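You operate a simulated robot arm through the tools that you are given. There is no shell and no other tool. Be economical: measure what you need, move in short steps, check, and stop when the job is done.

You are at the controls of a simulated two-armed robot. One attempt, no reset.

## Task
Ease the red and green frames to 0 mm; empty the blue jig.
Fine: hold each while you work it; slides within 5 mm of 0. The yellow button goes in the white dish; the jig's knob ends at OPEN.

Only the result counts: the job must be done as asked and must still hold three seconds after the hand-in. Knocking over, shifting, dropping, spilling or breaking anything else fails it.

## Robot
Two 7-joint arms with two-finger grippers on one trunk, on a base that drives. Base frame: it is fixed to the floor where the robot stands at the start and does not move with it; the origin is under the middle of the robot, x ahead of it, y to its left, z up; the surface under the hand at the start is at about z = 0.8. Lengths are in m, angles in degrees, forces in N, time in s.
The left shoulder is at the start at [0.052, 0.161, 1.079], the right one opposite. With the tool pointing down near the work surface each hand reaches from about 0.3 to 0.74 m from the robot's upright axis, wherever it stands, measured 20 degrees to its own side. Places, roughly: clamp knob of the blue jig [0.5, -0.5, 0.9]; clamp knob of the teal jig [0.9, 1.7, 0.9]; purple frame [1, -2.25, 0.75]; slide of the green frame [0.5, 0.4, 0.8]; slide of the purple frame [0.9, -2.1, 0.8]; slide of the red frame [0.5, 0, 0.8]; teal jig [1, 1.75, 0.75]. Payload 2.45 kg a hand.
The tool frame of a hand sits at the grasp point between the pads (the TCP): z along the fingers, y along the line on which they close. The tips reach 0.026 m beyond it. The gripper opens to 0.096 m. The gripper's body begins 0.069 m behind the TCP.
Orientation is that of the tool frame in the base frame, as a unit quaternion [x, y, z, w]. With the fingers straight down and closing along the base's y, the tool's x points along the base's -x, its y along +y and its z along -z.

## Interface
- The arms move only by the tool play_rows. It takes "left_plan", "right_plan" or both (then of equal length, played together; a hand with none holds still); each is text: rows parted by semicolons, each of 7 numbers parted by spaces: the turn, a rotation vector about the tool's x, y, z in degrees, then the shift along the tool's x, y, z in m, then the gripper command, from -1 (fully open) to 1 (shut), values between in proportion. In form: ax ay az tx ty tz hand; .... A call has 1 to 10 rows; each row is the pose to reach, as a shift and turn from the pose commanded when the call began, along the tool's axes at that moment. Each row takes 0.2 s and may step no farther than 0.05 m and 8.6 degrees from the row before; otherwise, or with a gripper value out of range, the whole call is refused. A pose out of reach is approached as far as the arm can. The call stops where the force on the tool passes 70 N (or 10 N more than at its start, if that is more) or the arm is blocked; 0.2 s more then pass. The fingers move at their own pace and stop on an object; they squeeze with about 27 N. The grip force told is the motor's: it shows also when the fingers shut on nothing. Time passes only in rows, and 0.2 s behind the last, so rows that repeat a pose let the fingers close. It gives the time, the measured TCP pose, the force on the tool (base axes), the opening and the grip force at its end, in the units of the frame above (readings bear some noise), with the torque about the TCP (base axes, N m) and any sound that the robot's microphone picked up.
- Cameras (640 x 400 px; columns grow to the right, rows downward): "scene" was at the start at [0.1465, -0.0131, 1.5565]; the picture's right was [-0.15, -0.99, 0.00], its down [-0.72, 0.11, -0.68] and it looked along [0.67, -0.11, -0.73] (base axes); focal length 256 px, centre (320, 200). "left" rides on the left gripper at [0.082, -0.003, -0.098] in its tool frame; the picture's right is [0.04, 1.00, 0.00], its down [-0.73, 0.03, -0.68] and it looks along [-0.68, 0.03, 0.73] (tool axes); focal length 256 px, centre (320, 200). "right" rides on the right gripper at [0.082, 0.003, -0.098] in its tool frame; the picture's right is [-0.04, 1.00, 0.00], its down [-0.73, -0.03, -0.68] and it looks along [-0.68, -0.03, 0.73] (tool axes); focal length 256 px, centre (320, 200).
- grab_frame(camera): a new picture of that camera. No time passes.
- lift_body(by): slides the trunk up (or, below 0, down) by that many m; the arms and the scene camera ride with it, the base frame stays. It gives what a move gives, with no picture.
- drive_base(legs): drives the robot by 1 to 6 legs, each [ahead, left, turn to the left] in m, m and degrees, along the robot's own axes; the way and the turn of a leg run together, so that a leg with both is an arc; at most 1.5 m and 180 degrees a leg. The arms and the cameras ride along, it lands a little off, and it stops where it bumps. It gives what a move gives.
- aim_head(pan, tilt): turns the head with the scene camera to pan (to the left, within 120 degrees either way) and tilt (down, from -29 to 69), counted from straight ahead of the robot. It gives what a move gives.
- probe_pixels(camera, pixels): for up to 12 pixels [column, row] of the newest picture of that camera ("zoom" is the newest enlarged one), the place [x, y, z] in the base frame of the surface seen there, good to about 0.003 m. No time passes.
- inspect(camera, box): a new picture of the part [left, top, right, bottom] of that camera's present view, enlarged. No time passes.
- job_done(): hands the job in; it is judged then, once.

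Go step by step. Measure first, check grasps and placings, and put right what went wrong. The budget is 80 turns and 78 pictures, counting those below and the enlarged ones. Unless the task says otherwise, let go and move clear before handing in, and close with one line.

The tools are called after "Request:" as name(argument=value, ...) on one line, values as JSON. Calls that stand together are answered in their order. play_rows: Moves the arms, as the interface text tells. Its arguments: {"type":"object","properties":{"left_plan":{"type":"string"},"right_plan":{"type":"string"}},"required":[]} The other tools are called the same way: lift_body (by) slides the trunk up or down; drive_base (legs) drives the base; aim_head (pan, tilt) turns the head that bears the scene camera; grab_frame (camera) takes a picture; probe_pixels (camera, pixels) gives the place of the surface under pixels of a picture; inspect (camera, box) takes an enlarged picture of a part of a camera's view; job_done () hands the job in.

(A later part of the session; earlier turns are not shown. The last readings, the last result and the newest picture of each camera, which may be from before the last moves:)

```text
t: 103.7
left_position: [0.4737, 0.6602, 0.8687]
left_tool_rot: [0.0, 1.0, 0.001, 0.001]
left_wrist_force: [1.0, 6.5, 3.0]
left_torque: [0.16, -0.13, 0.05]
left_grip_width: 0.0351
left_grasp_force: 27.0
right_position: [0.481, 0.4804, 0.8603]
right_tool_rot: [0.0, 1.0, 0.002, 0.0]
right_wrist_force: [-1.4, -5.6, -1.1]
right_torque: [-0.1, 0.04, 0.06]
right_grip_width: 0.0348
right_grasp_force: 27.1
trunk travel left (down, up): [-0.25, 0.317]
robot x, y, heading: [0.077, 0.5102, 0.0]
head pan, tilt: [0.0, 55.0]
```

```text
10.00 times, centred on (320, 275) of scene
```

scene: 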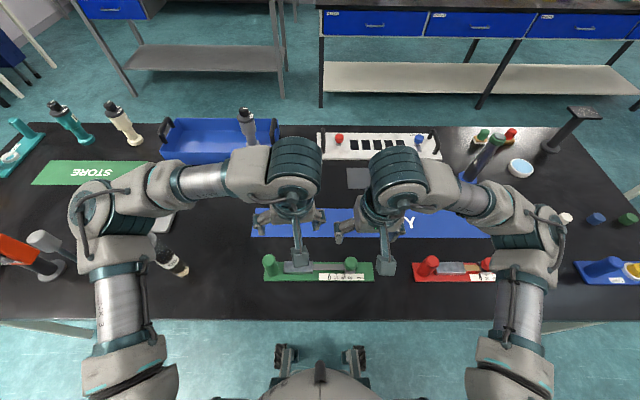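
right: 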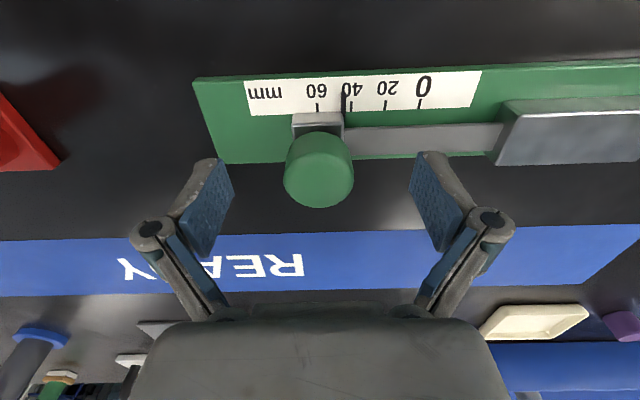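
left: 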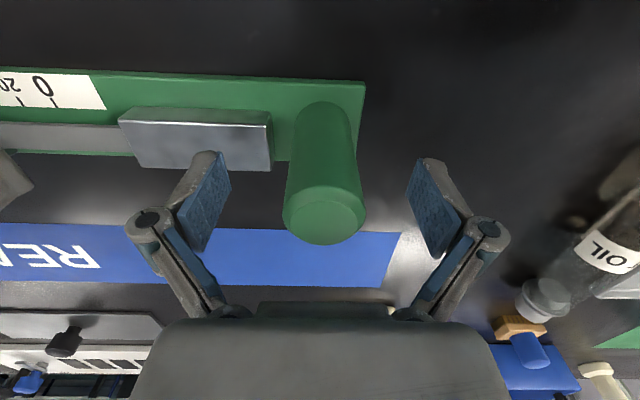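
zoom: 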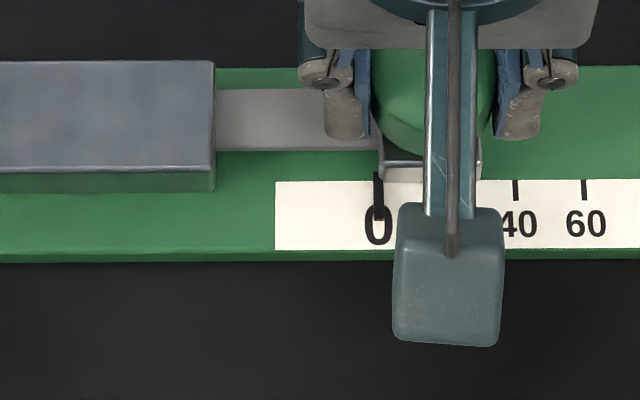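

The pointer is on 0 (cols 378 and 379). I'll release right, then left, and lift clear.

Request:
play_rows(right_plan="0 0 0 0 0 0 0.2;0 0 0 0 0 0 -0.4;0 0 0 0 0 0 -1;0 0 0 0 0 0 -1;0 0 0 0 0 -0.03 -1;0 0 0 0 0 -0.06 -1;0 0 0 0 0 -0.09 -1;0 0 0 0 0 -0.12 -1;0 0 0 0 0 -0.15 -1;0 0 0 0 0 -0.15 -1", left_plan="0 0 0 0 0 0 1;0 0 0 0 0 0 1;0 0 0 0 0 0 1;0 0 0 0 0 0 1;0 0 0 0 0 0 1;0 0 0 0 0 0 1;0 0 0 0 0 0 1;0 0 0 0 0 0 1;0 0 0 0 0 0 1;0 0 0 0 0 0 1")

Request:
play_rows(left_plan="0 0 0 0 0 0 0.2;0 0 0 0 0 0 -0.4;0 0 0 0 0 0 -1;0 0 0 0 0 0 -1;0 0 0 0 0 -0.03 -1;0 0 0 0 0 -0.06 -1;0 0 0 0 0 -0.1 -1;0 0 0 0 0 -0.15 -1;0 0 0 0 0 -0.2 -1;0 0 0 0 0 -0.2 -1", right_plan="0 0 0 0 0 0 -1;0 0 0 0 0 0 -1;0 0 0 0 0 0 -1;0 0 0 0 0 0 -1;0 0 0 0 0 -0.01 -1;0 0 0 0 0 -0.02 -1;0 0 0 0 0 -0.04 -1;0 0 0 0 0 -0.05 -1;0 0 0 0 0 -0.06 -1;0 0 0 0 0 -0.06 -1")

Request:
grab_frame(camera="scene")

Request:
inspect(camera="scene", box=[248, 230, 392, 320])

```text
t: 105.9
left_position: [0.4717, 0.6604, 0.8679]
left_tool_rot: [-0.001, 1.0, 0.0, 0.001]
left_wrist_force: [-0.3, 0.5, 1.6]
left_torque: [0.03, 0.05, 0.03]
left_grip_width: 0.0352
left_grasp_force: 27.2
right_position: [0.4795, 0.4801, 1.0115]
right_tool_rot: [0.0, 1.0, 0.0, 0.0]
right_wrist_force: [-0.1, -0.4, -0.4]
right_torque: [0.0, 0.04, 0.01]
right_grip_width: 0.0958
right_grasp_force: 0.0
trunk travel left (down, up): [-0.25, 0.317]
robot x, y, heading: [0.0767, 0.5143, 0.0]
head pan, tilt: [0.0, 55.0]
```

```text
t: 108.1
left_position: [0.473, 0.6619, 1.0673]
left_tool_rot: [0.0, 1.0, 0.001, 0.0]
left_wrist_force: [0.7, 0.4, 1.2]
left_torque: [0.01, 0.0, 0.02]
left_grip_width: 0.0959
left_grasp_force: 0.0
right_position: [0.4805, 0.4792, 1.0684]
right_tool_rot: [0.0, 1.0, 0.001, -0.001]
right_wrist_force: [-0.9, -0.2, -0.2]
right_torque: [0.01, 0.02, 0.01]
right_grip_width: 0.0958
right_grasp_force: 0.0
trunk travel left (down, up): [-0.25, 0.317]
robot x, y, heading: [0.074, 0.5133, -0.2]
head pan, tilt: [0.0, 55.0]
```

```text
43 pictures are left
```

scene: 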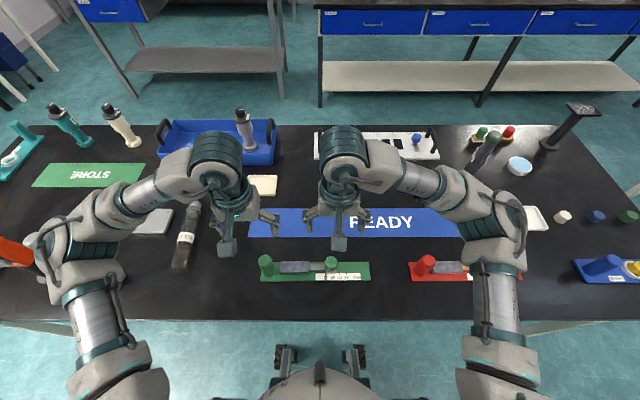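

```text
4.44 times, centred on (320, 275) of scene
```

zoom: 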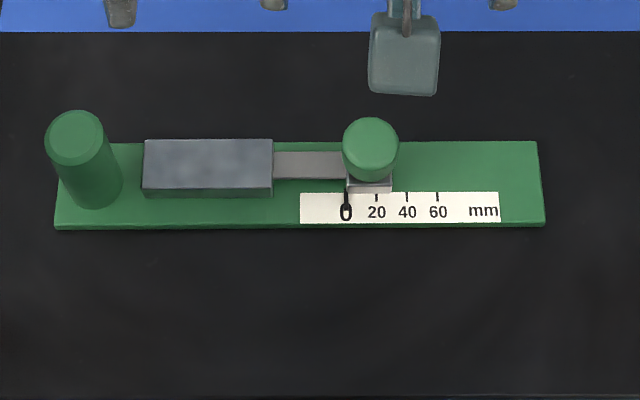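

Green reads 0. The oil bottle near (185,235) looks different from before, so I'll inspect it.

Request:
inspect(camera="scene", box=[100, 180, 260, 280])

Request:
probe_pixels(camera="scene", pixels=[[193, 208], [187, 235], [180, 262], [181, 270], [266, 265], [331, 265]])

Request:
grab_frame(camera="left")

```text
4.00 times, centred on (180, 230) of scene
```

zoom: 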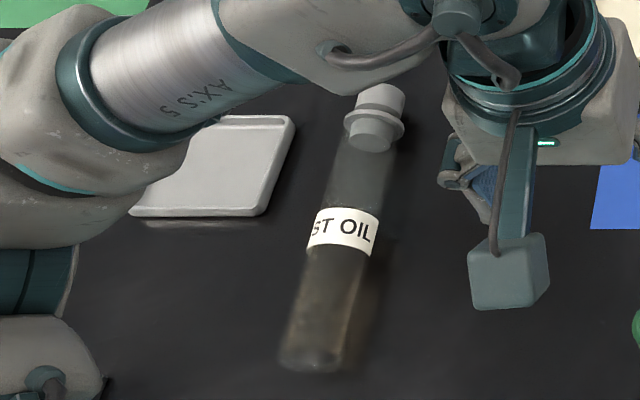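

```text
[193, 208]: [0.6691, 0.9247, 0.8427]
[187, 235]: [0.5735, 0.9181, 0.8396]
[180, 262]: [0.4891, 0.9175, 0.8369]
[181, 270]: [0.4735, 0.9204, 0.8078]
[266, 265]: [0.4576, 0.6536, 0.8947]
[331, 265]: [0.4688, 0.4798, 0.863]
```

```text
40 pictures are left
```

left: 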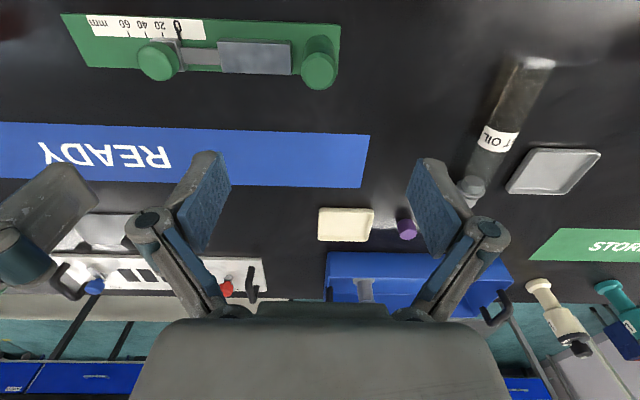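

The TEST OIL bottle is lying on the table, with z ≈ 0.84 all along it. My left forearm knocked it over while I worked the green frame. Comparing earlier frames, it stood at about (0.47, 0.93), and I'll try to stand it back up there. First I'll measure it and the obstacles on the left.

Request:
probe_pixels(camera="scene", pixels=[[55, 240], [90, 245], [120, 200], [40, 245], [10, 250], [163, 272], [200, 272], [194, 202], [197, 200], [189, 222], [184, 250], [150, 222]])

Request:
aim_head(pan=45, tilt=50)

Request:
grab_frame(camera="scene")

```text
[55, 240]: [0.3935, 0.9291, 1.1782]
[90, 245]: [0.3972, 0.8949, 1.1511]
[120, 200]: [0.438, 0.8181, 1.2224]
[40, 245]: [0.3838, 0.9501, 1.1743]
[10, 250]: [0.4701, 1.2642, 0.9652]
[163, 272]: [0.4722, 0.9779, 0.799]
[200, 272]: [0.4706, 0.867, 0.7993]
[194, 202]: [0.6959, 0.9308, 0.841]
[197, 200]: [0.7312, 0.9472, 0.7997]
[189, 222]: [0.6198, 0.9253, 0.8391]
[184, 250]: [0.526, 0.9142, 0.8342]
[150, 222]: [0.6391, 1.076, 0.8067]
```

```text
t: 109.2
left_position: [0.4732, 0.6622, 1.0667]
left_tool_rot: [0.0, 1.0, 0.001, 0.001]
left_wrist_force: [0.2, 0.1, 0.3]
left_torque: [0.0, 0.03, 0.01]
left_grip_width: 0.0959
left_grasp_force: 0.2
right_position: [0.4804, 0.4807, 1.0679]
right_tool_rot: [0.0, 1.0, 0.0, 0.0]
right_wrist_force: [-0.1, -0.4, -0.4]
right_torque: [-0.01, 0.01, 0.01]
right_grip_width: 0.0958
right_grasp_force: 0.0
trunk travel left (down, up): [-0.25, 0.317]
robot x, y, heading: [0.0762, 0.5148, 0.2]
head pan, tilt: [45.0, 50.0]
```

```text
39 pictures are left
```

scene: 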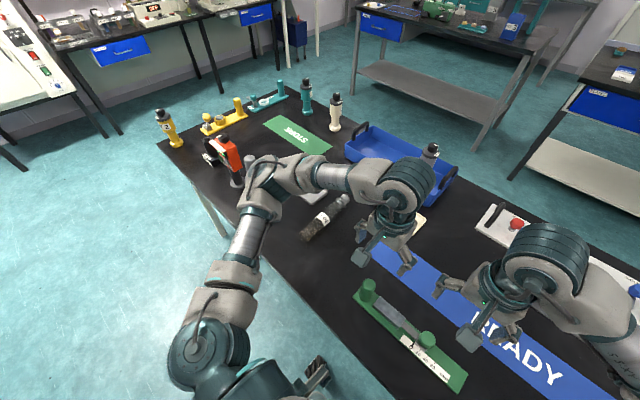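

Bottle axis: bottom end at (0.474, 0.919), cap end at about (0.70, 0.931), radius about 0.02. I'll back the robot to about (-0.05, 0.60), so the left arm can grip it from behind, and let it settle.

Request:
drive_base(legs=[[-0.125, 0.09, 0]])

Request:
play_rows(left_plan="0 0 0 0 0 0 -1;0 0 0 0 0 0 -1;0 0 0 0 0 0 -1;0 0 0 0 0 0 -1;0 0 0 0 0 0 -1;0 0 0 0 0 0 -1;0 0 0 0 0 0 -1;0 0 0 0 0 0 -1;0 0 0 0 0 0 -1;0 0 0 0 0 0 -1")

Request:
play_rows(left_plan="0 0 0 0 0 0 -1;0 0 0 0 0 0 -1;0 0 0 0 0 0 -1;0 0 0 0 0 0 -1;0 0 0 0 0 0 -1;0 0 0 0 0 0 -1;0 0 0 0 0 0 -1;0 0 0 0 0 0 -1;0 0 0 0 0 0 -1;0 0 0 0 0 0 -1")

Request:
play_rows(left_plan="0 0 0 0 0 0 -1;0 0 0 0 0 0 -1;0 0 0 0 0 0 -1;0 0 0 0 0 0 -1;0 0 0 0 0 0 -1;0 0 0 0 0 0 -1;0 0 0 0 0 0 -1;0 0 0 0 0 0 -1;0 0 0 0 0 0 -1;0 0 0 0 0 0 -1")

Request:
play_rows(left_plan="0 0 0 0 0 0 -1;0 0 0 0 0 0 -1;0 0 0 0 0 0 -1;0 0 0 0 0 0 -1;0 0 0 0 0 0 -1;0 0 0 0 0 0 -1;0 0 0 0 0 0 -1;0 0 0 0 0 0 -1;0 0 0 0 0 0 -1;0 0 0 0 0 0 -1")

Request:
play_rows(left_plan="0 0 0 0 0 0 -1")

Request:
grab_frame(camera="scene")

```text
t: 110.6
left_position: [0.3486, 0.7373, 1.0703]
left_tool_rot: [0.002, 1.0, 0.007, 0.0]
left_wrist_force: [-0.6, 0.1, -0.5]
left_torque: [0.09, -0.04, 0.02]
left_grip_width: 0.0958
left_grasp_force: 0.1
right_position: [0.3582, 0.5553, 1.0689]
right_tool_rot: [0.0, 1.0, 0.007, 0.0]
right_wrist_force: [1.2, -0.4, 0.7]
right_torque: [0.02, 0.06, -0.02]
right_grip_width: 0.0959
right_grasp_force: 0.1
trunk travel left (down, up): [-0.25, 0.317]
robot x, y, heading: [-0.0479, 0.6035, 0.0]
head pan, tilt: [45.0, 50.0]
```

```text
t: 112.8
left_position: [0.345, 0.7572, 1.0683]
left_tool_rot: [0.002, 1.0, -0.003, 0.003]
left_wrist_force: [0.1, -0.1, -0.1]
left_torque: [0.02, 0.0, 0.0]
left_grip_width: 0.0962
left_grasp_force: 0.0
right_position: [0.3529, 0.5745, 1.0727]
right_tool_rot: [0.002, 1.0, -0.002, 0.002]
right_wrist_force: [0.4, 0.8, 0.2]
right_torque: [0.01, -0.05, -0.01]
right_grip_width: 0.096
right_grasp_force: 0.1
trunk travel left (down, up): [-0.25, 0.317]
robot x, y, heading: [-0.0486, 0.6015, -0.0]
head pan, tilt: [45.0, 50.0]
```

```text
t: 115.0
left_position: [0.344, 0.753, 1.0691]
left_tool_rot: [0.001, 1.0, -0.001, 0.004]
left_wrist_force: [-1.2, -0.2, -0.3]
left_torque: [-0.01, 0.03, -0.02]
left_grip_width: 0.096
left_grasp_force: 0.1
right_position: [0.3518, 0.5721, 1.0719]
right_tool_rot: [0.001, 1.0, -0.001, 0.002]
right_wrist_force: [-0.2, -0.5, -1.0]
right_torque: [-0.04, -0.01, 0.01]
right_grip_width: 0.0958
right_grasp_force: 0.1
trunk travel left (down, up): [-0.25, 0.317]
robot x, y, heading: [-0.0478, 0.6028, -0.1]
head pan, tilt: [45.0, 50.0]
```

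```text
t: 117.2
left_position: [0.345, 0.751, 1.0688]
left_tool_rot: [0.001, 1.0, -0.001, 0.004]
left_wrist_force: [-0.4, -0.1, -0.6]
left_torque: [-0.01, 0.03, 0.01]
left_grip_width: 0.0961
left_grasp_force: 0.1
right_position: [0.3529, 0.5706, 1.0709]
right_tool_rot: [0.002, 1.0, 0.0, 0.003]
right_wrist_force: [-0.5, -0.5, 0.0]
right_torque: [0.01, -0.02, -0.04]
right_grip_width: 0.0962
right_grasp_force: 0.1
trunk travel left (down, up): [-0.25, 0.317]
robot x, y, heading: [-0.0471, 0.599, -0.2]
head pan, tilt: [45.0, 50.0]
```

```text
t: 119.4
left_position: [0.3444, 0.7533, 1.0686]
left_tool_rot: [0.001, 1.0, -0.001, 0.003]
left_wrist_force: [0.6, -0.3, 0.1]
left_torque: [0.0, -0.01, 0.02]
left_grip_width: 0.0961
left_grasp_force: 0.0
right_position: [0.3535, 0.5723, 1.0728]
right_tool_rot: [0.001, 1.0, -0.001, 0.001]
right_wrist_force: [-0.6, 0.1, 0.7]
right_torque: [-0.05, 0.0, 0.01]
right_grip_width: 0.0959
right_grasp_force: 0.2
trunk travel left (down, up): [-0.25, 0.317]
robot x, y, heading: [-0.0462, 0.6017, 0.1]
head pan, tilt: [45.0, 50.0]
```

```text
t: 119.8
left_position: [0.3444, 0.7543, 1.0681]
left_tool_rot: [0.001, 1.0, -0.002, 0.004]
left_wrist_force: [-0.4, -0.1, -0.7]
left_torque: [0.02, 0.01, 0.0]
left_grip_width: 0.0961
left_grasp_force: 0.2
right_position: [0.3533, 0.5739, 1.0717]
right_tool_rot: [0.001, 1.0, -0.001, 0.002]
right_wrist_force: [-0.1, 0.0, 0.6]
right_torque: [-0.02, 0.0, 0.0]
right_grip_width: 0.0959
right_grasp_force: 0.1
trunk travel left (down, up): [-0.25, 0.317]
robot x, y, heading: [-0.0446, 0.6011, -0.0]
head pan, tilt: [45.0, 50.0]
```

```text
38 pictures are left
```

scene: 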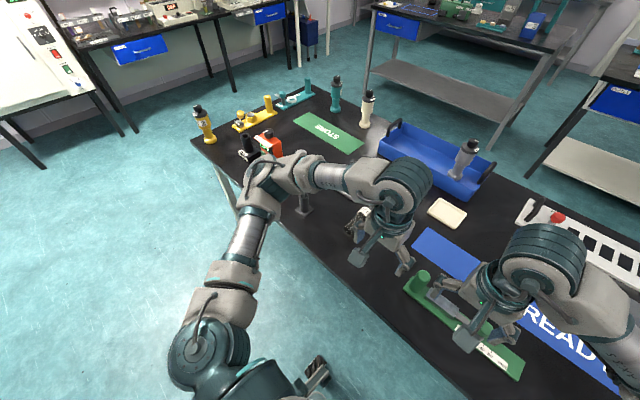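

It settled cleanly. I'll move the left hand over the bottle at (0.56, 0.92).

Request:
play_rows(left_plan="0 1 0 -0.0216 0.0167 0.0119 -1;0 2 0 -0.0432 0.0333 0.0237 -1;0 3 0 -0.0648 0.05 0.0356 -1;0 4 0 -0.0864 0.0666 0.0474 -1;0 5 0 -0.108 0.0833 0.0593 -1;0 6 0 -0.1296 0.1 0.0711 -1;0 7 0 -0.1512 0.1166 0.083 -1;0 8 0 -0.1728 0.1333 0.0948 -1;0 9 0 -0.1944 0.15 0.1067 -1;0 10 0 -0.216 0.1665 0.1185 -1")

Request:
play_rows(left_plan="0 0 0 0 0 0 -1;0 0 0 0 0 0 -1;0 0 0 0 0 0 -1;0 0 0 0 0 0 -1;0 0 0 0 0 0 -1;0 0 0 0 0 0 -1;0 0 0 0 0 0 -1;0 0 0 0 0 0 -1;0 0 0 0 0 0 -1;0 0 0 0 0 0 -1")

Request:
play_rows(left_plan="0 0 0 0 0 0 -1;0 0 0 0 0 0 -1;0 0 0 0 0 0 -1;0 0 0 0 0 0 -1;0 0 0 0 0 0 -1;0 0 0 0 0 0 -1;0 0 0 0 0 0 -1;0 0 0 0 0 0 -1;0 0 0 0 0 0 -1;0 0 0 0 0 0 -1")

Request:
grab_frame(camera="left")

Request:
grab_frame(camera="scene")

```text
t: 122.0
left_position: [0.5632, 0.9189, 0.9503]
left_tool_rot: [0.001, 0.996, -0.001, -0.085]
left_wrist_force: [-0.2, -0.1, -0.3]
left_torque: [-0.01, 0.0, 0.01]
left_grip_width: 0.0962
left_grasp_force: 0.1
right_position: [0.3533, 0.5718, 1.072]
right_tool_rot: [0.001, 1.0, -0.001, 0.002]
right_wrist_force: [0.3, -0.2, 0.2]
right_torque: [-0.02, 0.04, 0.04]
right_grip_width: 0.0961
right_grasp_force: 0.1
trunk travel left (down, up): [-0.25, 0.317]
robot x, y, heading: [-0.0464, 0.6032, -0.1]
head pan, tilt: [45.0, 50.0]
```

```text
t: 124.2
left_position: [0.5629, 0.9195, 0.9527]
left_tool_rot: [0.002, 0.997, -0.001, -0.083]
left_wrist_force: [-0.2, 0.6, -0.4]
left_torque: [-0.01, 0.03, 0.0]
left_grip_width: 0.096
left_grasp_force: 0.1
right_position: [0.3521, 0.5732, 1.0707]
right_tool_rot: [0.001, 1.0, -0.001, 0.001]
right_wrist_force: [-0.3, 0.7, -0.1]
right_torque: [0.04, -0.01, -0.02]
right_grip_width: 0.0959
right_grasp_force: 0.0
trunk travel left (down, up): [-0.25, 0.317]
robot x, y, heading: [-0.0511, 0.6033, -0.6]
head pan, tilt: [45.0, 50.0]
```

```text
t: 126.4
left_position: [0.561, 0.9199, 0.9505]
left_tool_rot: [0.002, 0.996, -0.001, -0.084]
left_wrist_force: [-0.4, -0.4, -0.2]
left_torque: [0.03, -0.03, 0.02]
left_grip_width: 0.096
left_grasp_force: 0.1
right_position: [0.3533, 0.5727, 1.0721]
right_tool_rot: [0.0, 1.0, -0.001, 0.001]
right_wrist_force: [-0.7, 0.1, 0.2]
right_torque: [-0.02, 0.01, -0.03]
right_grip_width: 0.0961
right_grasp_force: 0.1
trunk travel left (down, up): [-0.25, 0.317]
robot x, y, heading: [-0.0462, 0.6036, -0.2]
head pan, tilt: [45.0, 50.0]
```

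```text
37 pictures are left
```

left: 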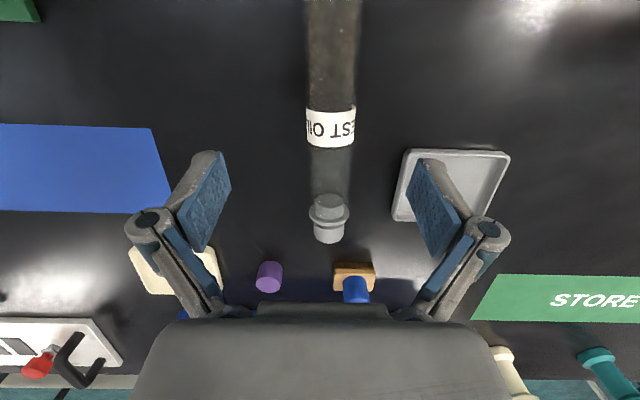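

```text
36 pictures are left
```

scene: 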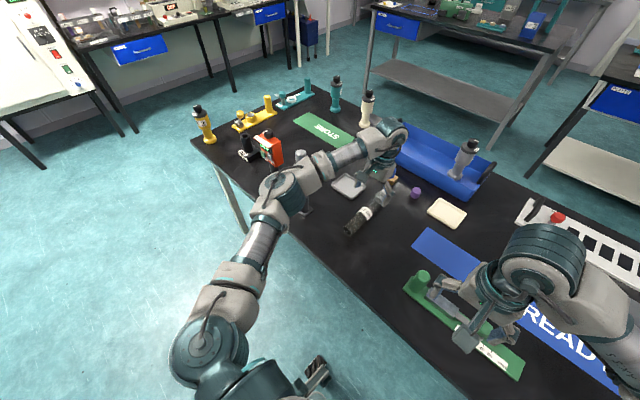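

I'll probe the bottle from the wrist camera before gripping.

Request:
probe_pixels(camera="left", pixels=[[333, 40], [333, 80], [331, 125], [330, 160], [329, 200], [308, 90], [358, 90], [328, 235], [334, 5]])

Request:
probe_pixels(camera="scene", pixels=[[300, 153], [300, 175], [306, 208], [280, 190], [348, 232], [268, 150]])

```text
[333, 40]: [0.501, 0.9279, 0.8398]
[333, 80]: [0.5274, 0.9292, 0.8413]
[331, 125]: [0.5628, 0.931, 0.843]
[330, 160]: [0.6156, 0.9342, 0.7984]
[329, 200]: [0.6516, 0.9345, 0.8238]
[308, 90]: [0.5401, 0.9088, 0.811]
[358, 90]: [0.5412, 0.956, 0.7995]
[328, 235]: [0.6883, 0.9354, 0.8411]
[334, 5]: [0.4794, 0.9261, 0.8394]
```

```text
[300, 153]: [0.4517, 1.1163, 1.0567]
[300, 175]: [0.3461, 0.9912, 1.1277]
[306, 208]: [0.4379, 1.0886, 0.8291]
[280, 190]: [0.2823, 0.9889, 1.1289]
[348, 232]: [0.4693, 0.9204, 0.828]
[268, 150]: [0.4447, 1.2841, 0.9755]
```

The bottle axis is at y ≈ 0.930. I'll shift +11 mm in y and descend to z ≈ 0.832.

Request:
play_rows(left_plan="0 0 0 -0.0025 0.0014 0.0147 -1;0 0 0 -0.005 0.0028 0.0293 -1;0 0 0 -0.0075 0.0041 0.044 -1;0 0 0 -0.01 0.0055 0.0587 -1;0 0 0 -0.0124 0.0069 0.0733 -1;0 0 0 -0.0149 0.0083 0.088 -1;0 0 0 -0.0174 0.0096 0.1027 -1;0 0 0 -0.0199 0.011 0.1173 -1;0 0 0 -0.0199 0.011 0.1173 -1;0 0 0 -0.0199 0.011 0.1173 -1")

Request:
grab_frame(camera="left")

```text
t: 128.6
left_position: [0.5644, 0.9313, 0.8313]
left_tool_rot: [0.002, 0.996, -0.001, -0.084]
left_wrist_force: [0.2, 0.3, -0.6]
left_torque: [0.03, 0.0, 0.02]
left_grip_width: 0.0963
left_grasp_force: 0.1
right_position: [0.3528, 0.5732, 1.0716]
right_tool_rot: [0.001, 1.0, -0.001, 0.002]
right_wrist_force: [-0.1, 0.1, -0.8]
right_torque: [0.01, -0.02, 0.0]
right_grip_width: 0.0957
right_grasp_force: 0.0
trunk travel left (down, up): [-0.25, 0.317]
robot x, y, heading: [-0.0431, 0.6028, -0.2]
head pan, tilt: [45.0, 50.0]
```

```text
35 pictures are left
```

left: 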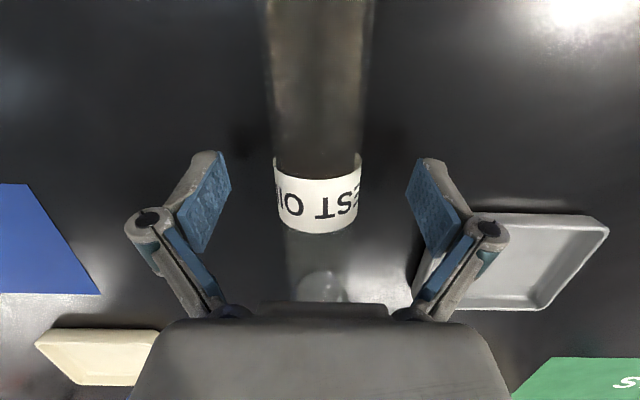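

The bottle is centred between the fingers. I'll grip it, then lift 6 cm.

Request:
play_rows(left_plan="0 0 0 0 0 0 0.2;0 0 0 0 0 0 1;0 0 0 0 0 0 1;0 0 0 0 0 0 1;0 0 0 0 0 0 1;0 0 0 0 0 0 1")

Request:
play_rows(left_plan="0 0 0 0.002 0 -0.0118 1;0 0 0 0.004 0 -0.0237 1;0 0 0 0.006 0 -0.0355 1;0 0 0 0.008 0 -0.0474 1;0 0 0 0.01 0 -0.0592 1;0 0 0 0.01 0 -0.0592 1")

Request:
grab_frame(camera="left")

Request:
grab_frame(camera="scene")

```text
t: 130.0
left_position: [0.5637, 0.9302, 0.8321]
left_tool_rot: [0.002, 0.997, -0.001, -0.083]
left_wrist_force: [1.4, 0.8, 2.8]
left_torque: [0.01, 0.02, -0.06]
left_grip_width: 0.0417
left_grasp_force: 27.6
right_position: [0.3534, 0.5725, 1.071]
right_tool_rot: [0.001, 1.0, -0.001, 0.001]
right_wrist_force: [-0.3, -0.6, -0.3]
right_torque: [0.0, 0.0, 0.02]
right_grip_width: 0.0961
right_grasp_force: 0.0
trunk travel left (down, up): [-0.25, 0.317]
robot x, y, heading: [-0.0454, 0.602, -0.5]
head pan, tilt: [45.0, 50.0]
```

```text
t: 131.4
left_position: [0.5621, 0.93, 0.8911]
left_tool_rot: [0.002, 0.996, -0.002, -0.084]
left_wrist_force: [-0.5, -0.9, -2.4]
left_torque: [0.01, 0.04, -0.01]
left_grip_width: 0.0418
left_grasp_force: 27.1
right_position: [0.3535, 0.5726, 1.0708]
right_tool_rot: [0.001, 1.0, 0.0, 0.002]
right_wrist_force: [-0.6, 0.1, 0.5]
right_torque: [0.0, -0.03, -0.02]
right_grip_width: 0.0958
right_grasp_force: 0.1
trunk travel left (down, up): [-0.25, 0.317]
robot x, y, heading: [-0.0483, 0.6007, 0.1]
head pan, tilt: [45.0, 50.0]
```

```text
34 pictures are left
```

left: 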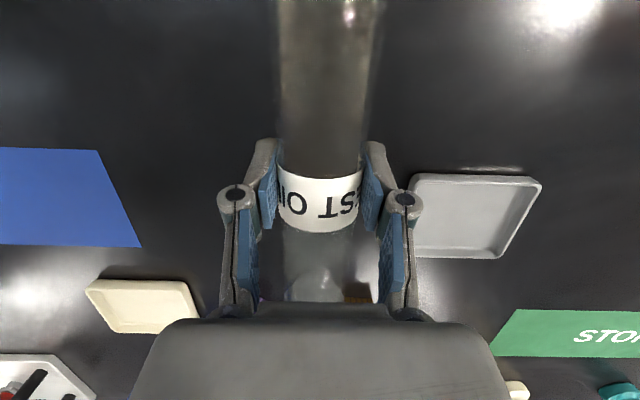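

```text
33 pictures are left
```

scene: 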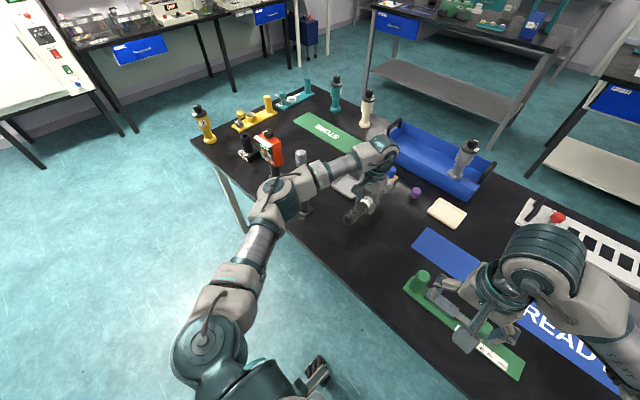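

The bottle is held firmly, weighing about 0.24 kg. I'll rotate it upright in two halves while moving back toward its original spot.

Request:
play_rows(left_plan="0 -8.3 0 0.011 0 -0.0042 1;0 -16.6 0 0.022 0 -0.0085 1;0 -24.9 0 0.033 0 -0.0127 1;0 -33.2 0 0.044 0 -0.0169 1;0 -41.5 0 0.055 0 -0.021 1;0 -41.5 0 0.055 0 -0.021 1")

Request:
grab_frame(camera="scene")

```text
t: 132.8
left_position: [0.5115, 0.9316, 0.9209]
left_tool_rot: [0.001, 0.961, -0.001, 0.276]
left_wrist_force: [-0.9, -0.2, -0.8]
left_torque: [-0.01, 0.05, 0.01]
left_grip_width: 0.0417
left_grasp_force: 27.1
right_position: [0.3544, 0.5721, 1.0715]
right_tool_rot: [0.0, 1.0, 0.0, 0.002]
right_wrist_force: [-0.7, 0.2, 0.6]
right_torque: [0.03, 0.01, -0.02]
right_grip_width: 0.096
right_grasp_force: 0.0
trunk travel left (down, up): [-0.25, 0.317]
robot x, y, heading: [-0.0482, 0.5983, 0.1]
head pan, tilt: [45.0, 50.0]
```

```text
32 pictures are left
```

scene: 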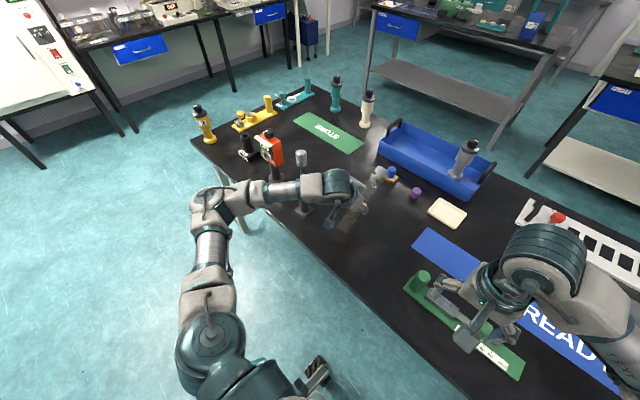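

The elbow stays clear of the rod. I'll continue the rotation.

Request:
play_rows(left_plan="0 -8 0 0.0052 0 -0.01 1;0 -16 0 0.0103 0 -0.0201 1;0 -24 0 0.0154 0 -0.0302 1;0 -32 0 0.0206 0 -0.0402 1;0 -40 0 0.0257 0 -0.0503 1;0 -40 0 0.0257 0 -0.0503 1;0 -40 0 0.0257 0 -0.0503 1")

Request:
grab_frame(camera="scene")

Request:
grab_frame(camera="left")

```text
t: 134.4
left_position: [0.4669, 0.9301, 0.9486]
left_tool_rot: [0.001, 0.83, -0.003, 0.558]
left_wrist_force: [-0.2, 0.6, -1.4]
left_torque: [0.0, 0.03, 0.0]
left_grip_width: 0.0415
left_grasp_force: 27.0
left hand out of reach, approached as far as the arm can: row 5, 6, 7
right_position: [0.3529, 0.5734, 1.0714]
right_tool_rot: [0.001, 1.0, -0.001, 0.002]
right_wrist_force: [-0.3, -0.1, -0.3]
right_torque: [0.01, 0.01, 0.0]
right_grip_width: 0.0961
right_grasp_force: 0.1
trunk travel left (down, up): [-0.25, 0.317]
robot x, y, heading: [-0.0436, 0.5986, -0.3]
head pan, tilt: [45.0, 50.0]
```

```text
31 pictures are left
```

scene: 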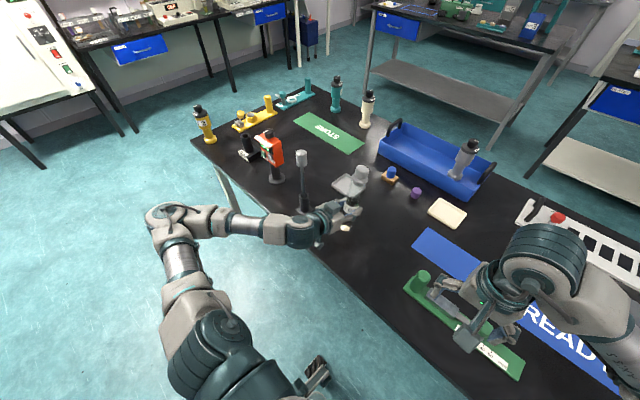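

```text
30 pictures are left
```

left: 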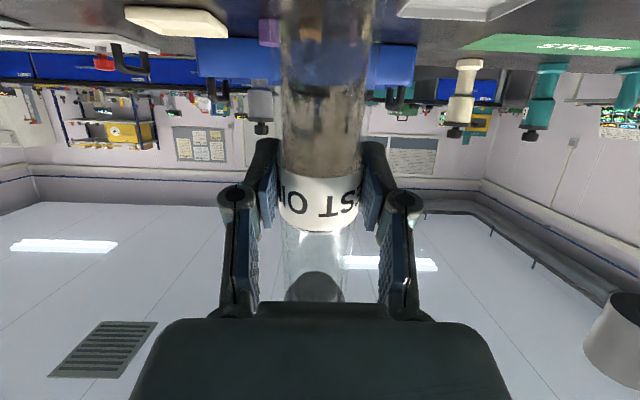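

The bottle leans about 12° and the arm is at its limit this close in. I'll back the base 0.1 m with the bottle held clear, then reach forward again.

Request:
drive_base(legs=[[-0.12, 0, 0]])

Request:
play_rows(left_plan="0 0 0 0 0 0 1;0 0 0 0 0 0 1;0 0 0 0 0 0 1;0 0 0 0 0 0 1;0 0 0 0 0 0 1;0 0 0 0 0 0 1;0 0 0 0 0 0 1;0 0 0 0 0 0 1;0 0 0 0 0 0 1;0 0 0 0 0 0 1")

Request:
play_rows(left_plan="0 0 0 0 0 0 1;0 0 0 0 0 0 1;0 0 0 0 0 0 1;0 0 0 0 0 0 1;0 0 0 0 0 0 1;0 0 0 0 0 0 1;0 0 0 0 0 0 1;0 0 0 0 0 0 1;0 0 0 0 0 0 1;0 0 0 0 0 0 1")

Request:
play_rows(left_plan="0 0 0 0 0 0 1")

```text
t: 135.6
left_position: [0.3486, 0.9318, 0.9482]
left_tool_rot: [0.0, 0.83, -0.002, 0.558]
left_wrist_force: [-0.6, -0.7, -1.3]
left_torque: [-0.01, 0.04, -0.02]
left_grip_width: 0.0417
left_grasp_force: 27.5
right_position: [0.2317, 0.5734, 1.0717]
right_tool_rot: [0.001, 1.0, -0.001, 0.002]
right_wrist_force: [0.3, 0.3, -0.5]
right_torque: [0.01, -0.01, 0.0]
right_grip_width: 0.0957
right_grasp_force: 0.2
trunk travel left (down, up): [-0.25, 0.317]
robot x, y, heading: [-0.1694, 0.6011, -0.0]
head pan, tilt: [45.0, 50.0]
```

```text
t: 137.8
left_position: [0.3445, 0.93, 0.9498]
left_tool_rot: [0.001, 0.828, -0.002, 0.561]
left_wrist_force: [0.5, 0.0, -1.8]
left_torque: [0.01, -0.01, 0.01]
left_grip_width: 0.0417
left_grasp_force: 27.1
right_position: [0.228, 0.5717, 1.0733]
right_tool_rot: [0.001, 1.0, -0.001, 0.004]
right_wrist_force: [0.4, 0.1, -0.3]
right_torque: [-0.02, 0.0, 0.0]
right_grip_width: 0.096
right_grasp_force: 0.1
trunk travel left (down, up): [-0.25, 0.317]
robot x, y, heading: [-0.1666, 0.6015, -0.2]
head pan, tilt: [45.0, 50.0]
```

```text
t: 140.0
left_position: [0.3449, 0.9299, 0.9503]
left_tool_rot: [0.001, 0.828, -0.002, 0.56]
left_wrist_force: [0.0, 0.1, -1.3]
left_torque: [-0.02, -0.01, 0.03]
left_grip_width: 0.0416
left_grasp_force: 27.2
right_position: [0.2301, 0.5727, 1.0728]
right_tool_rot: [0.001, 1.0, -0.001, 0.004]
right_wrist_force: [-0.8, -0.5, -0.6]
right_torque: [0.02, 0.0, 0.03]
right_grip_width: 0.096
right_grasp_force: 0.1
trunk travel left (down, up): [-0.25, 0.317]
robot x, y, heading: [-0.1668, 0.6039, -0.3]
head pan, tilt: [45.0, 50.0]
```

```text
t: 140.4
left_position: [0.3438, 0.9298, 0.9507]
left_tool_rot: [0.002, 0.828, -0.002, 0.56]
left_wrist_force: [0.3, -0.1, -1.4]
left_torque: [0.01, 0.02, 0.01]
left_grip_width: 0.0412
left_grasp_force: 26.7
right_position: [0.2281, 0.5725, 1.0723]
right_tool_rot: [0.001, 1.0, -0.001, 0.003]
right_wrist_force: [0.7, 0.2, 0.4]
right_torque: [-0.02, -0.01, -0.01]
right_grip_width: 0.0958
right_grasp_force: 0.1
trunk travel left (down, up): [-0.25, 0.317]
robot x, y, heading: [-0.1684, 0.6059, -0.3]
head pan, tilt: [45.0, 50.0]
```

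Now I'll reach forward 0.119 m with the final 10° of rotation.

Request:
play_rows(left_plan="0 0 0 -0.0055 0 0.0138 1;0 -1 0 -0.0111 0 0.0276 1;0 -2 0 -0.0166 0 0.0414 1;0 -4 0 -0.0222 0 0.0552 1;0 -6 0 -0.0277 0 0.069 1;0 -8 0 -0.0333 0 0.0828 1;0 -9 0 -0.0388 0 0.0966 1;0 -10 0 -0.0444 0 0.1104 1;0 -10 0 -0.0444 0 0.1104 1;0 -10 0 -0.0444 0 0.1104 1")

Request:
grab_frame(camera="scene")

```text
t: 142.6
left_position: [0.4647, 0.931, 0.9482]
left_tool_rot: [0.003, 0.777, -0.004, 0.629]
left_wrist_force: [0.4, -0.4, -1.5]
left_torque: [0.0, 0.06, 0.01]
left_grip_width: 0.0413
left_grasp_force: 26.8
right_position: [0.2295, 0.5722, 1.0728]
right_tool_rot: [0.0, 1.0, -0.001, 0.004]
right_wrist_force: [1.3, 0.2, 0.0]
right_torque: [0.04, 0.01, 0.01]
right_grip_width: 0.0959
right_grasp_force: 0.0
trunk travel left (down, up): [-0.25, 0.317]
robot x, y, heading: [-0.1704, 0.6019, -0.2]
head pan, tilt: [45.0, 50.0]
```

```text
29 pictures are left
```

scene: 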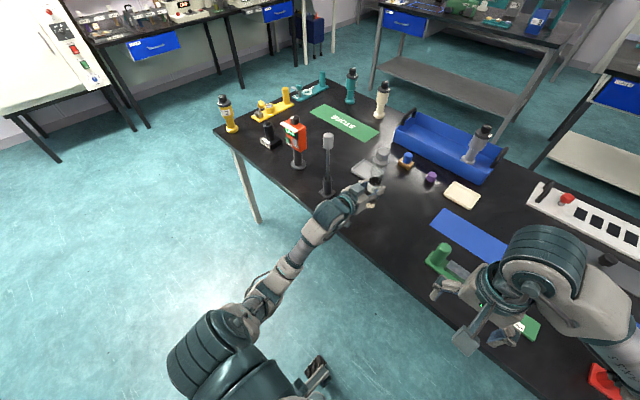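

The bottle is now within about 2° of vertical. I'll lower it gently.

Request:
play_rows(left_plan="0 0 0 0.006 0 0.0013 1;0 0 0 0.013 0 0.0028 1;0 -1 0 0.02 0 0.0043 1;0 -2 0 0.027 0 0.0057 1;0 -2 0 0.034 0 0.0072 1;0 -2 0 0.041 0 0.0087 1;0 -2 0 0.046 0 0.0098 1;0 -2 0 0.050 0 0.0106 1;0 -2 0 0.050 0 0.0106 1;0 -2 0 0.050 0 0.0106 1")

Request:
inspect(camera="scene", box=[300, 130, 428, 210])

```text
t: 144.8
left_position: [0.4633, 0.9312, 0.9488]
left_tool_rot: [0.002, 0.777, -0.004, 0.629]
left_wrist_force: [1.1, 0.0, -1.8]
left_torque: [0.0, 0.04, -0.02]
left_grip_width: 0.0413
left_grasp_force: 26.9
left hand out of reach, approached as far as the arm can: row 1, 2, 3, 4, 5, 6, 7, 8, 9, 10
right_position: [0.2279, 0.5719, 1.0729]
right_tool_rot: [0.0, 1.0, -0.001, 0.003]
right_wrist_force: [0.3, 0.9, 0.3]
right_torque: [0.01, -0.01, 0.01]
right_grip_width: 0.0959
right_grasp_force: 0.2
trunk travel left (down, up): [-0.25, 0.317]
robot x, y, heading: [-0.1692, 0.602, 0.1]
head pan, tilt: [45.0, 50.0]
```

```text
5.00 times, centred on (364, 170) of scene
```

zoom: 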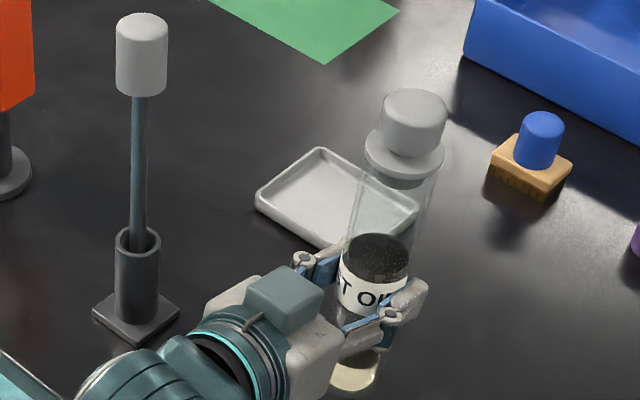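

The arm is at its limit for going lower, but the trunk can come down. I'll lower it by 0.05 m.

Request:
lift_body(by=-0.045)

Request:
lift_body(by=-0.006)

Request:
inspect(camera="scene", box=[300, 130, 428, 210])

```text
t: 145.7
left_position: [0.4646, 0.9333, 0.9058]
left_tool_rot: [0.002, 0.764, -0.003, 0.645]
left_wrist_force: [0.5, -0.9, -1.8]
left_torque: [0.0, 0.0, 0.0]
left_grip_width: 0.0411
left_grasp_force: 27.1
right_position: [0.2281, 0.5724, 1.0298]
right_tool_rot: [0.001, 1.0, -0.001, 0.005]
right_wrist_force: [-0.3, -0.9, 0.4]
right_torque: [-0.03, 0.01, 0.02]
right_grip_width: 0.096
right_grasp_force: 0.1
trunk travel left (down, up): [-0.205, 0.362]
robot x, y, heading: [-0.167, 0.6024, -0.1]
head pan, tilt: [45.0, 50.0]
```

```text
t: 146.3
left_position: [0.4652, 0.9339, 0.8987]
left_tool_rot: [0.001, 0.765, -0.002, 0.644]
left_wrist_force: [-0.8, 0.5, -1.4]
left_torque: [-0.01, -0.01, -0.01]
left_grip_width: 0.0409
left_grasp_force: 27.3
right_position: [0.2282, 0.5721, 1.0223]
right_tool_rot: [0.001, 1.0, 0.0, 0.004]
right_wrist_force: [-0.6, -0.4, 0.6]
right_torque: [0.0, 0.01, -0.01]
right_grip_width: 0.0961
right_grasp_force: 0.1
trunk travel left (down, up): [-0.199, 0.368]
robot x, y, heading: [-0.1693, 0.6026, -0.1]
head pan, tilt: [45.0, 50.0]
```

```text
5.00 times, centred on (364, 170) of scene
```

zoom: 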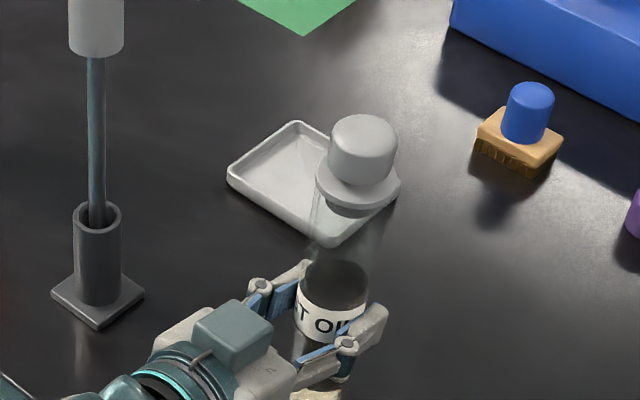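

It is vertical (89.8°). I'll keep lowering in 2–3 mm steps until contact.

Request:
lift_body(by=-0.004)

Request:
lift_body(by=-0.003)

Request:
lift_body(by=-0.002)

```text
t: 146.8
left_position: [0.4656, 0.933, 0.8957]
left_tool_rot: [0.002, 0.766, -0.003, 0.643]
left_wrist_force: [0.9, -0.2, 1.2]
left_torque: [0.02, -0.08, -0.02]
left_grip_width: 0.0411
left_grasp_force: 27.0
right_position: [0.2291, 0.5726, 1.0187]
right_tool_rot: [0.001, 1.0, -0.001, 0.005]
right_wrist_force: [0.0, -0.6, -0.5]
right_torque: [0.01, -0.02, 0.02]
right_grip_width: 0.0961
right_grasp_force: 0.1
trunk travel left (down, up): [-0.195, 0.372]
robot x, y, heading: [-0.168, 0.5978, -0.2]
head pan, tilt: [45.0, 50.0]
```

```text
t: 147.3
left_position: [0.4654, 0.9327, 0.8955]
left_tool_rot: [0.002, 0.763, -0.003, 0.646]
left_wrist_force: [2.6, 0.7, 14.7]
left_torque: [0.11, -0.23, 0.06]
left_grip_width: 0.0409
left_grasp_force: 26.9
right_position: [0.2267, 0.5708, 1.0166]
right_tool_rot: [0.001, 1.0, 0.0, 0.005]
right_wrist_force: [0.3, 1.0, -0.2]
right_torque: [-0.01, -0.01, -0.01]
right_grip_width: 0.0959
right_grasp_force: 0.1
trunk travel left (down, up): [-0.192, 0.375]
robot x, y, heading: [-0.1682, 0.6032, -0.3]
head pan, tilt: [45.0, 50.0]
```

```text
t: 147.8
left_position: [0.4642, 0.9324, 0.8932]
left_tool_rot: [0.002, 0.764, -0.002, 0.645]
left_wrist_force: [3.6, 0.0, 21.9]
left_torque: [0.04, -0.46, 0.09]
left_grip_width: 0.041
left_grasp_force: 26.8
right_position: [0.2286, 0.5701, 1.0138]
right_tool_rot: [0.001, 1.0, 0.0, 0.004]
right_wrist_force: [-0.1, -0.3, 0.4]
right_torque: [0.0, -0.01, -0.01]
right_grip_width: 0.0961
right_grasp_force: 0.0
trunk travel left (down, up): [-0.19, 0.377]
robot x, y, heading: [-0.17, 0.6015, -0.3]
head pan, tilt: [45.0, 50.0]
```

The bottle is seated, with force rising to 22 N. I'll relieve 3 mm and open gradually.

Request:
lift_body(by=0.003)

Request:
play_rows(left_plan="0 0 0 0 0 0 0.1;0 0 0 0 0 0 0;0 0 0 0 0 0 -0.2;0 0 0 0 0 0 -0.5;0 0 0 0 0 0 -0.8;0 0 0 0 0 0 -1;0 0 0 0 0 0 -1")

Request:
inspect(camera="scene", box=[288, 110, 448, 210])

Request:
grab_frame(camera="left")

```text
t: 148.3
left_position: [0.4649, 0.9316, 0.8944]
left_tool_rot: [0.002, 0.766, -0.003, 0.643]
left_wrist_force: [3.1, -0.3, 13.7]
left_torque: [0.04, -0.61, 0.0]
left_grip_width: 0.0411
left_grasp_force: 26.9
right_position: [0.227, 0.5699, 1.017]
right_tool_rot: [0.001, 1.0, -0.001, 0.004]
right_wrist_force: [-0.2, 0.0, 0.1]
right_torque: [0.0, 0.01, -0.03]
right_grip_width: 0.096
right_grasp_force: 0.0
trunk travel left (down, up): [-0.193, 0.374]
robot x, y, heading: [-0.1675, 0.5995, -0.3]
head pan, tilt: [45.0, 50.0]
```

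```text
t: 149.9
left_position: [0.4658, 0.9326, 0.893]
left_tool_rot: [0.001, 0.766, -0.002, 0.643]
left_wrist_force: [0.5, -0.3, 0.5]
left_torque: [-0.02, 0.04, 0.02]
left_grip_width: 0.0961
left_grasp_force: 0.0
right_position: [0.2294, 0.5723, 1.017]
right_tool_rot: [0.001, 1.0, -0.001, 0.004]
right_wrist_force: [-0.5, 0.9, -0.4]
right_torque: [-0.03, 0.02, 0.03]
right_grip_width: 0.0958
right_grasp_force: 0.0
trunk travel left (down, up): [-0.193, 0.374]
robot x, y, heading: [-0.1675, 0.5998, -0.2]
head pan, tilt: [45.0, 50.0]
```

```text
4.00 times, centred on (368, 160) of scene
```

zoom: 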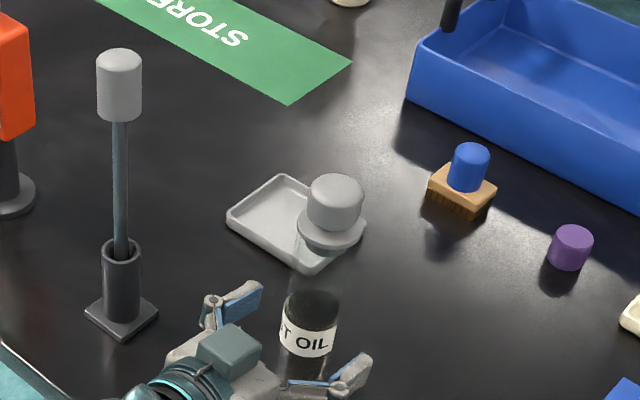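

```text
25 pictures are left
```

left: 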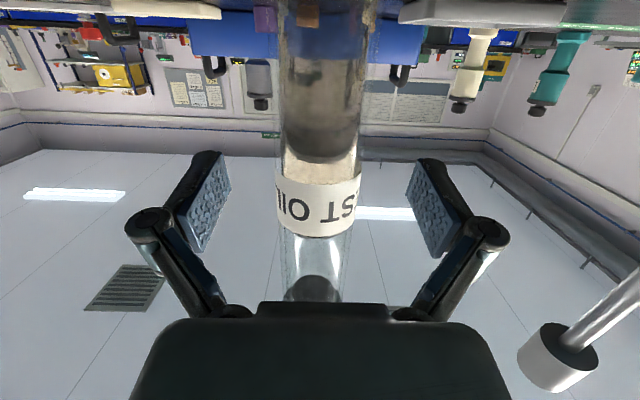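

The bottle stands on its own at about (0.475, 0.932). I'll retreat straight back by driving the base, so the fingers slide off cleanly.

Request:
drive_base(legs=[[-0.22, 0, 0]])

Request:
play_rows(left_plan="0 0 0 0 0 0 -1;0 0 0 0 0 0 -1;0 0 0 0 0 0 -1;0 0 0 0 0 0 -1;0 0 0 0 0 0 -1;0 0 0 0 0 0 -1;0 0 0 0 0 0 -1;0 0 0 0 0 0 -1;0 0 0 0 0 0 -1;0 0 0 0 0 0 -1")

Request:
aim_head(pan=20, tilt=42)

Request:
grab_frame(camera="scene")

```text
t: 151.7
left_position: [0.242, 0.9326, 0.8932]
left_tool_rot: [0.002, 0.766, -0.003, 0.643]
left_wrist_force: [-0.7, 1.1, 0.4]
left_torque: [-0.02, 0.02, -0.01]
left_grip_width: 0.0961
left_grasp_force: 0.1
right_position: [0.0045, 0.5727, 1.016]
right_tool_rot: [0.002, 1.0, 0.0, 0.004]
right_wrist_force: [-0.6, 0.3, 0.6]
right_torque: [-0.04, -0.01, 0.0]
right_grip_width: 0.0961
right_grasp_force: 0.0
trunk travel left (down, up): [-0.193, 0.374]
robot x, y, heading: [-0.3874, 0.6002, -0.2]
head pan, tilt: [45.0, 50.0]
```

```text
t: 153.8
left_position: [0.2395, 0.9322, 0.8963]
left_tool_rot: [0.002, 0.764, -0.003, 0.645]
left_wrist_force: [0.4, 0.6, -0.5]
left_torque: [0.03, -0.01, -0.01]
left_grip_width: 0.0959
left_grasp_force: 0.1
right_position: [0.001, 0.5713, 1.0181]
right_tool_rot: [0.003, 1.0, -0.001, 0.006]
right_wrist_force: [-1.0, 0.1, -0.1]
right_torque: [0.01, 0.01, 0.01]
right_grip_width: 0.0961
right_grasp_force: 0.0
trunk travel left (down, up): [-0.193, 0.374]
robot x, y, heading: [-0.3951, 0.6033, -0.2]
head pan, tilt: [45.0, 50.0]
```

```text
t: 154.7
left_position: [0.2391, 0.9337, 0.896]
left_tool_rot: [0.003, 0.765, -0.004, 0.645]
left_wrist_force: [0.4, -0.2, -0.2]
left_torque: [-0.01, 0.02, -0.03]
left_grip_width: 0.0963
left_grasp_force: 0.0
right_position: [0.0009, 0.5721, 1.0175]
right_tool_rot: [0.002, 1.0, -0.001, 0.006]
right_wrist_force: [0.2, 0.2, -1.1]
right_torque: [-0.05, 0.01, 0.0]
right_grip_width: 0.0962
right_grasp_force: 0.2
trunk travel left (down, up): [-0.193, 0.374]
robot x, y, heading: [-0.389, 0.601, -0.4]
head pan, tilt: [20.0, 42.0]
```

```text
24 pictures are left
```

scene: 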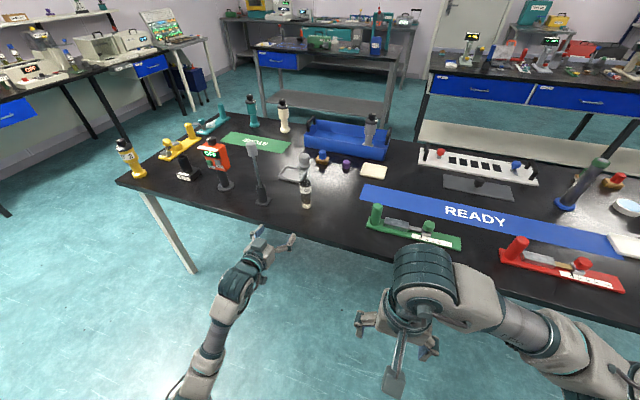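

All items stand, including the bottle. I'll raise the trunk back up and return the left hand to tool-down while it's clear of the table.

Request:
lift_body(by=0.057)

Request:
play_rows(left_plan="0 8 0 -0.0097 -0.015 -0.0128 -1;0 16 0 -0.0193 -0.03 -0.0256 -1;0 24 0 -0.029 -0.045 -0.0384 -1;0 32 0 -0.0386 -0.06 -0.0512 -1;0 40 0 -0.0483 -0.075 -0.064 -1;0 48 0 -0.058 -0.09 -0.0768 -1;0 56 0 -0.0676 -0.105 -0.0896 -1;0 64 0 -0.0773 -0.12 -0.1024 -1;0 72 0 -0.087 -0.135 -0.1152 -1;0 80 0 -0.0966 -0.15 -0.128 -1")

Request:
play_rows(left_plan="0 0 0 0 0 0 -1;0 0 0 0 0 0 -1;0 0 0 0 0 0 -1;0 0 0 0 0 0 -1;0 0 0 0 0 0 -1;0 0 0 0 0 0 -1;0 0 0 0 0 0 -1;0 0 0 0 0 0 -1;0 0 0 0 0 0 -1;0 0 0 0 0 0 -1")

```text
t: 155.7
left_position: [0.2394, 0.9333, 0.9512]
left_tool_rot: [0.003, 0.765, -0.004, 0.644]
left_wrist_force: [0.6, 0.1, 0.0]
left_torque: [-0.01, -0.01, -0.02]
left_grip_width: 0.096
left_grasp_force: 0.0
right_position: [0.0028, 0.5714, 1.0741]
right_tool_rot: [0.001, 1.0, -0.001, 0.006]
right_wrist_force: [0.9, 0.8, 1.0]
right_torque: [0.0, -0.03, 0.02]
right_grip_width: 0.096
right_grasp_force: 0.0
trunk travel left (down, up): [-0.25, 0.317]
robot x, y, heading: [-0.3885, 0.6025, -0.6]
head pan, tilt: [20.0, 42.0]
```

```text
t: 157.9
left_position: [0.1291, 0.7828, 1.0707]
left_tool_rot: [0.005, 1.0, -0.001, 0.001]
left_wrist_force: [-0.1, 0.8, 0.6]
left_torque: [-0.01, -0.01, -0.01]
left_grip_width: 0.0964
left_grasp_force: 0.0
right_position: [0.0009, 0.5711, 1.0738]
right_tool_rot: [0.001, 1.0, 0.0, 0.007]
right_wrist_force: [-0.2, -0.1, 0.1]
right_torque: [-0.02, 0.0, 0.02]
right_grip_width: 0.0959
right_grasp_force: 0.0
trunk travel left (down, up): [-0.25, 0.317]
robot x, y, heading: [-0.389, 0.6014, -0.1]
head pan, tilt: [20.0, 42.0]
```

```text
t: 160.1
left_position: [0.1295, 0.7841, 1.0699]
left_tool_rot: [0.004, 1.0, -0.001, 0.003]
left_wrist_force: [0.1, -0.3, -0.3]
left_torque: [-0.05, -0.01, 0.0]
left_grip_width: 0.0962
left_grasp_force: 0.0
right_position: [0.002, 0.5714, 1.0743]
right_tool_rot: [0.001, 1.0, 0.001, 0.006]
right_wrist_force: [0.0, -0.1, -0.3]
right_torque: [0.0, -0.01, 0.02]
right_grip_width: 0.0962
right_grasp_force: 0.1
trunk travel left (down, up): [-0.25, 0.317]
robot x, y, heading: [-0.3929, 0.6026, -0.1]
head pan, tilt: [20.0, 42.0]
```

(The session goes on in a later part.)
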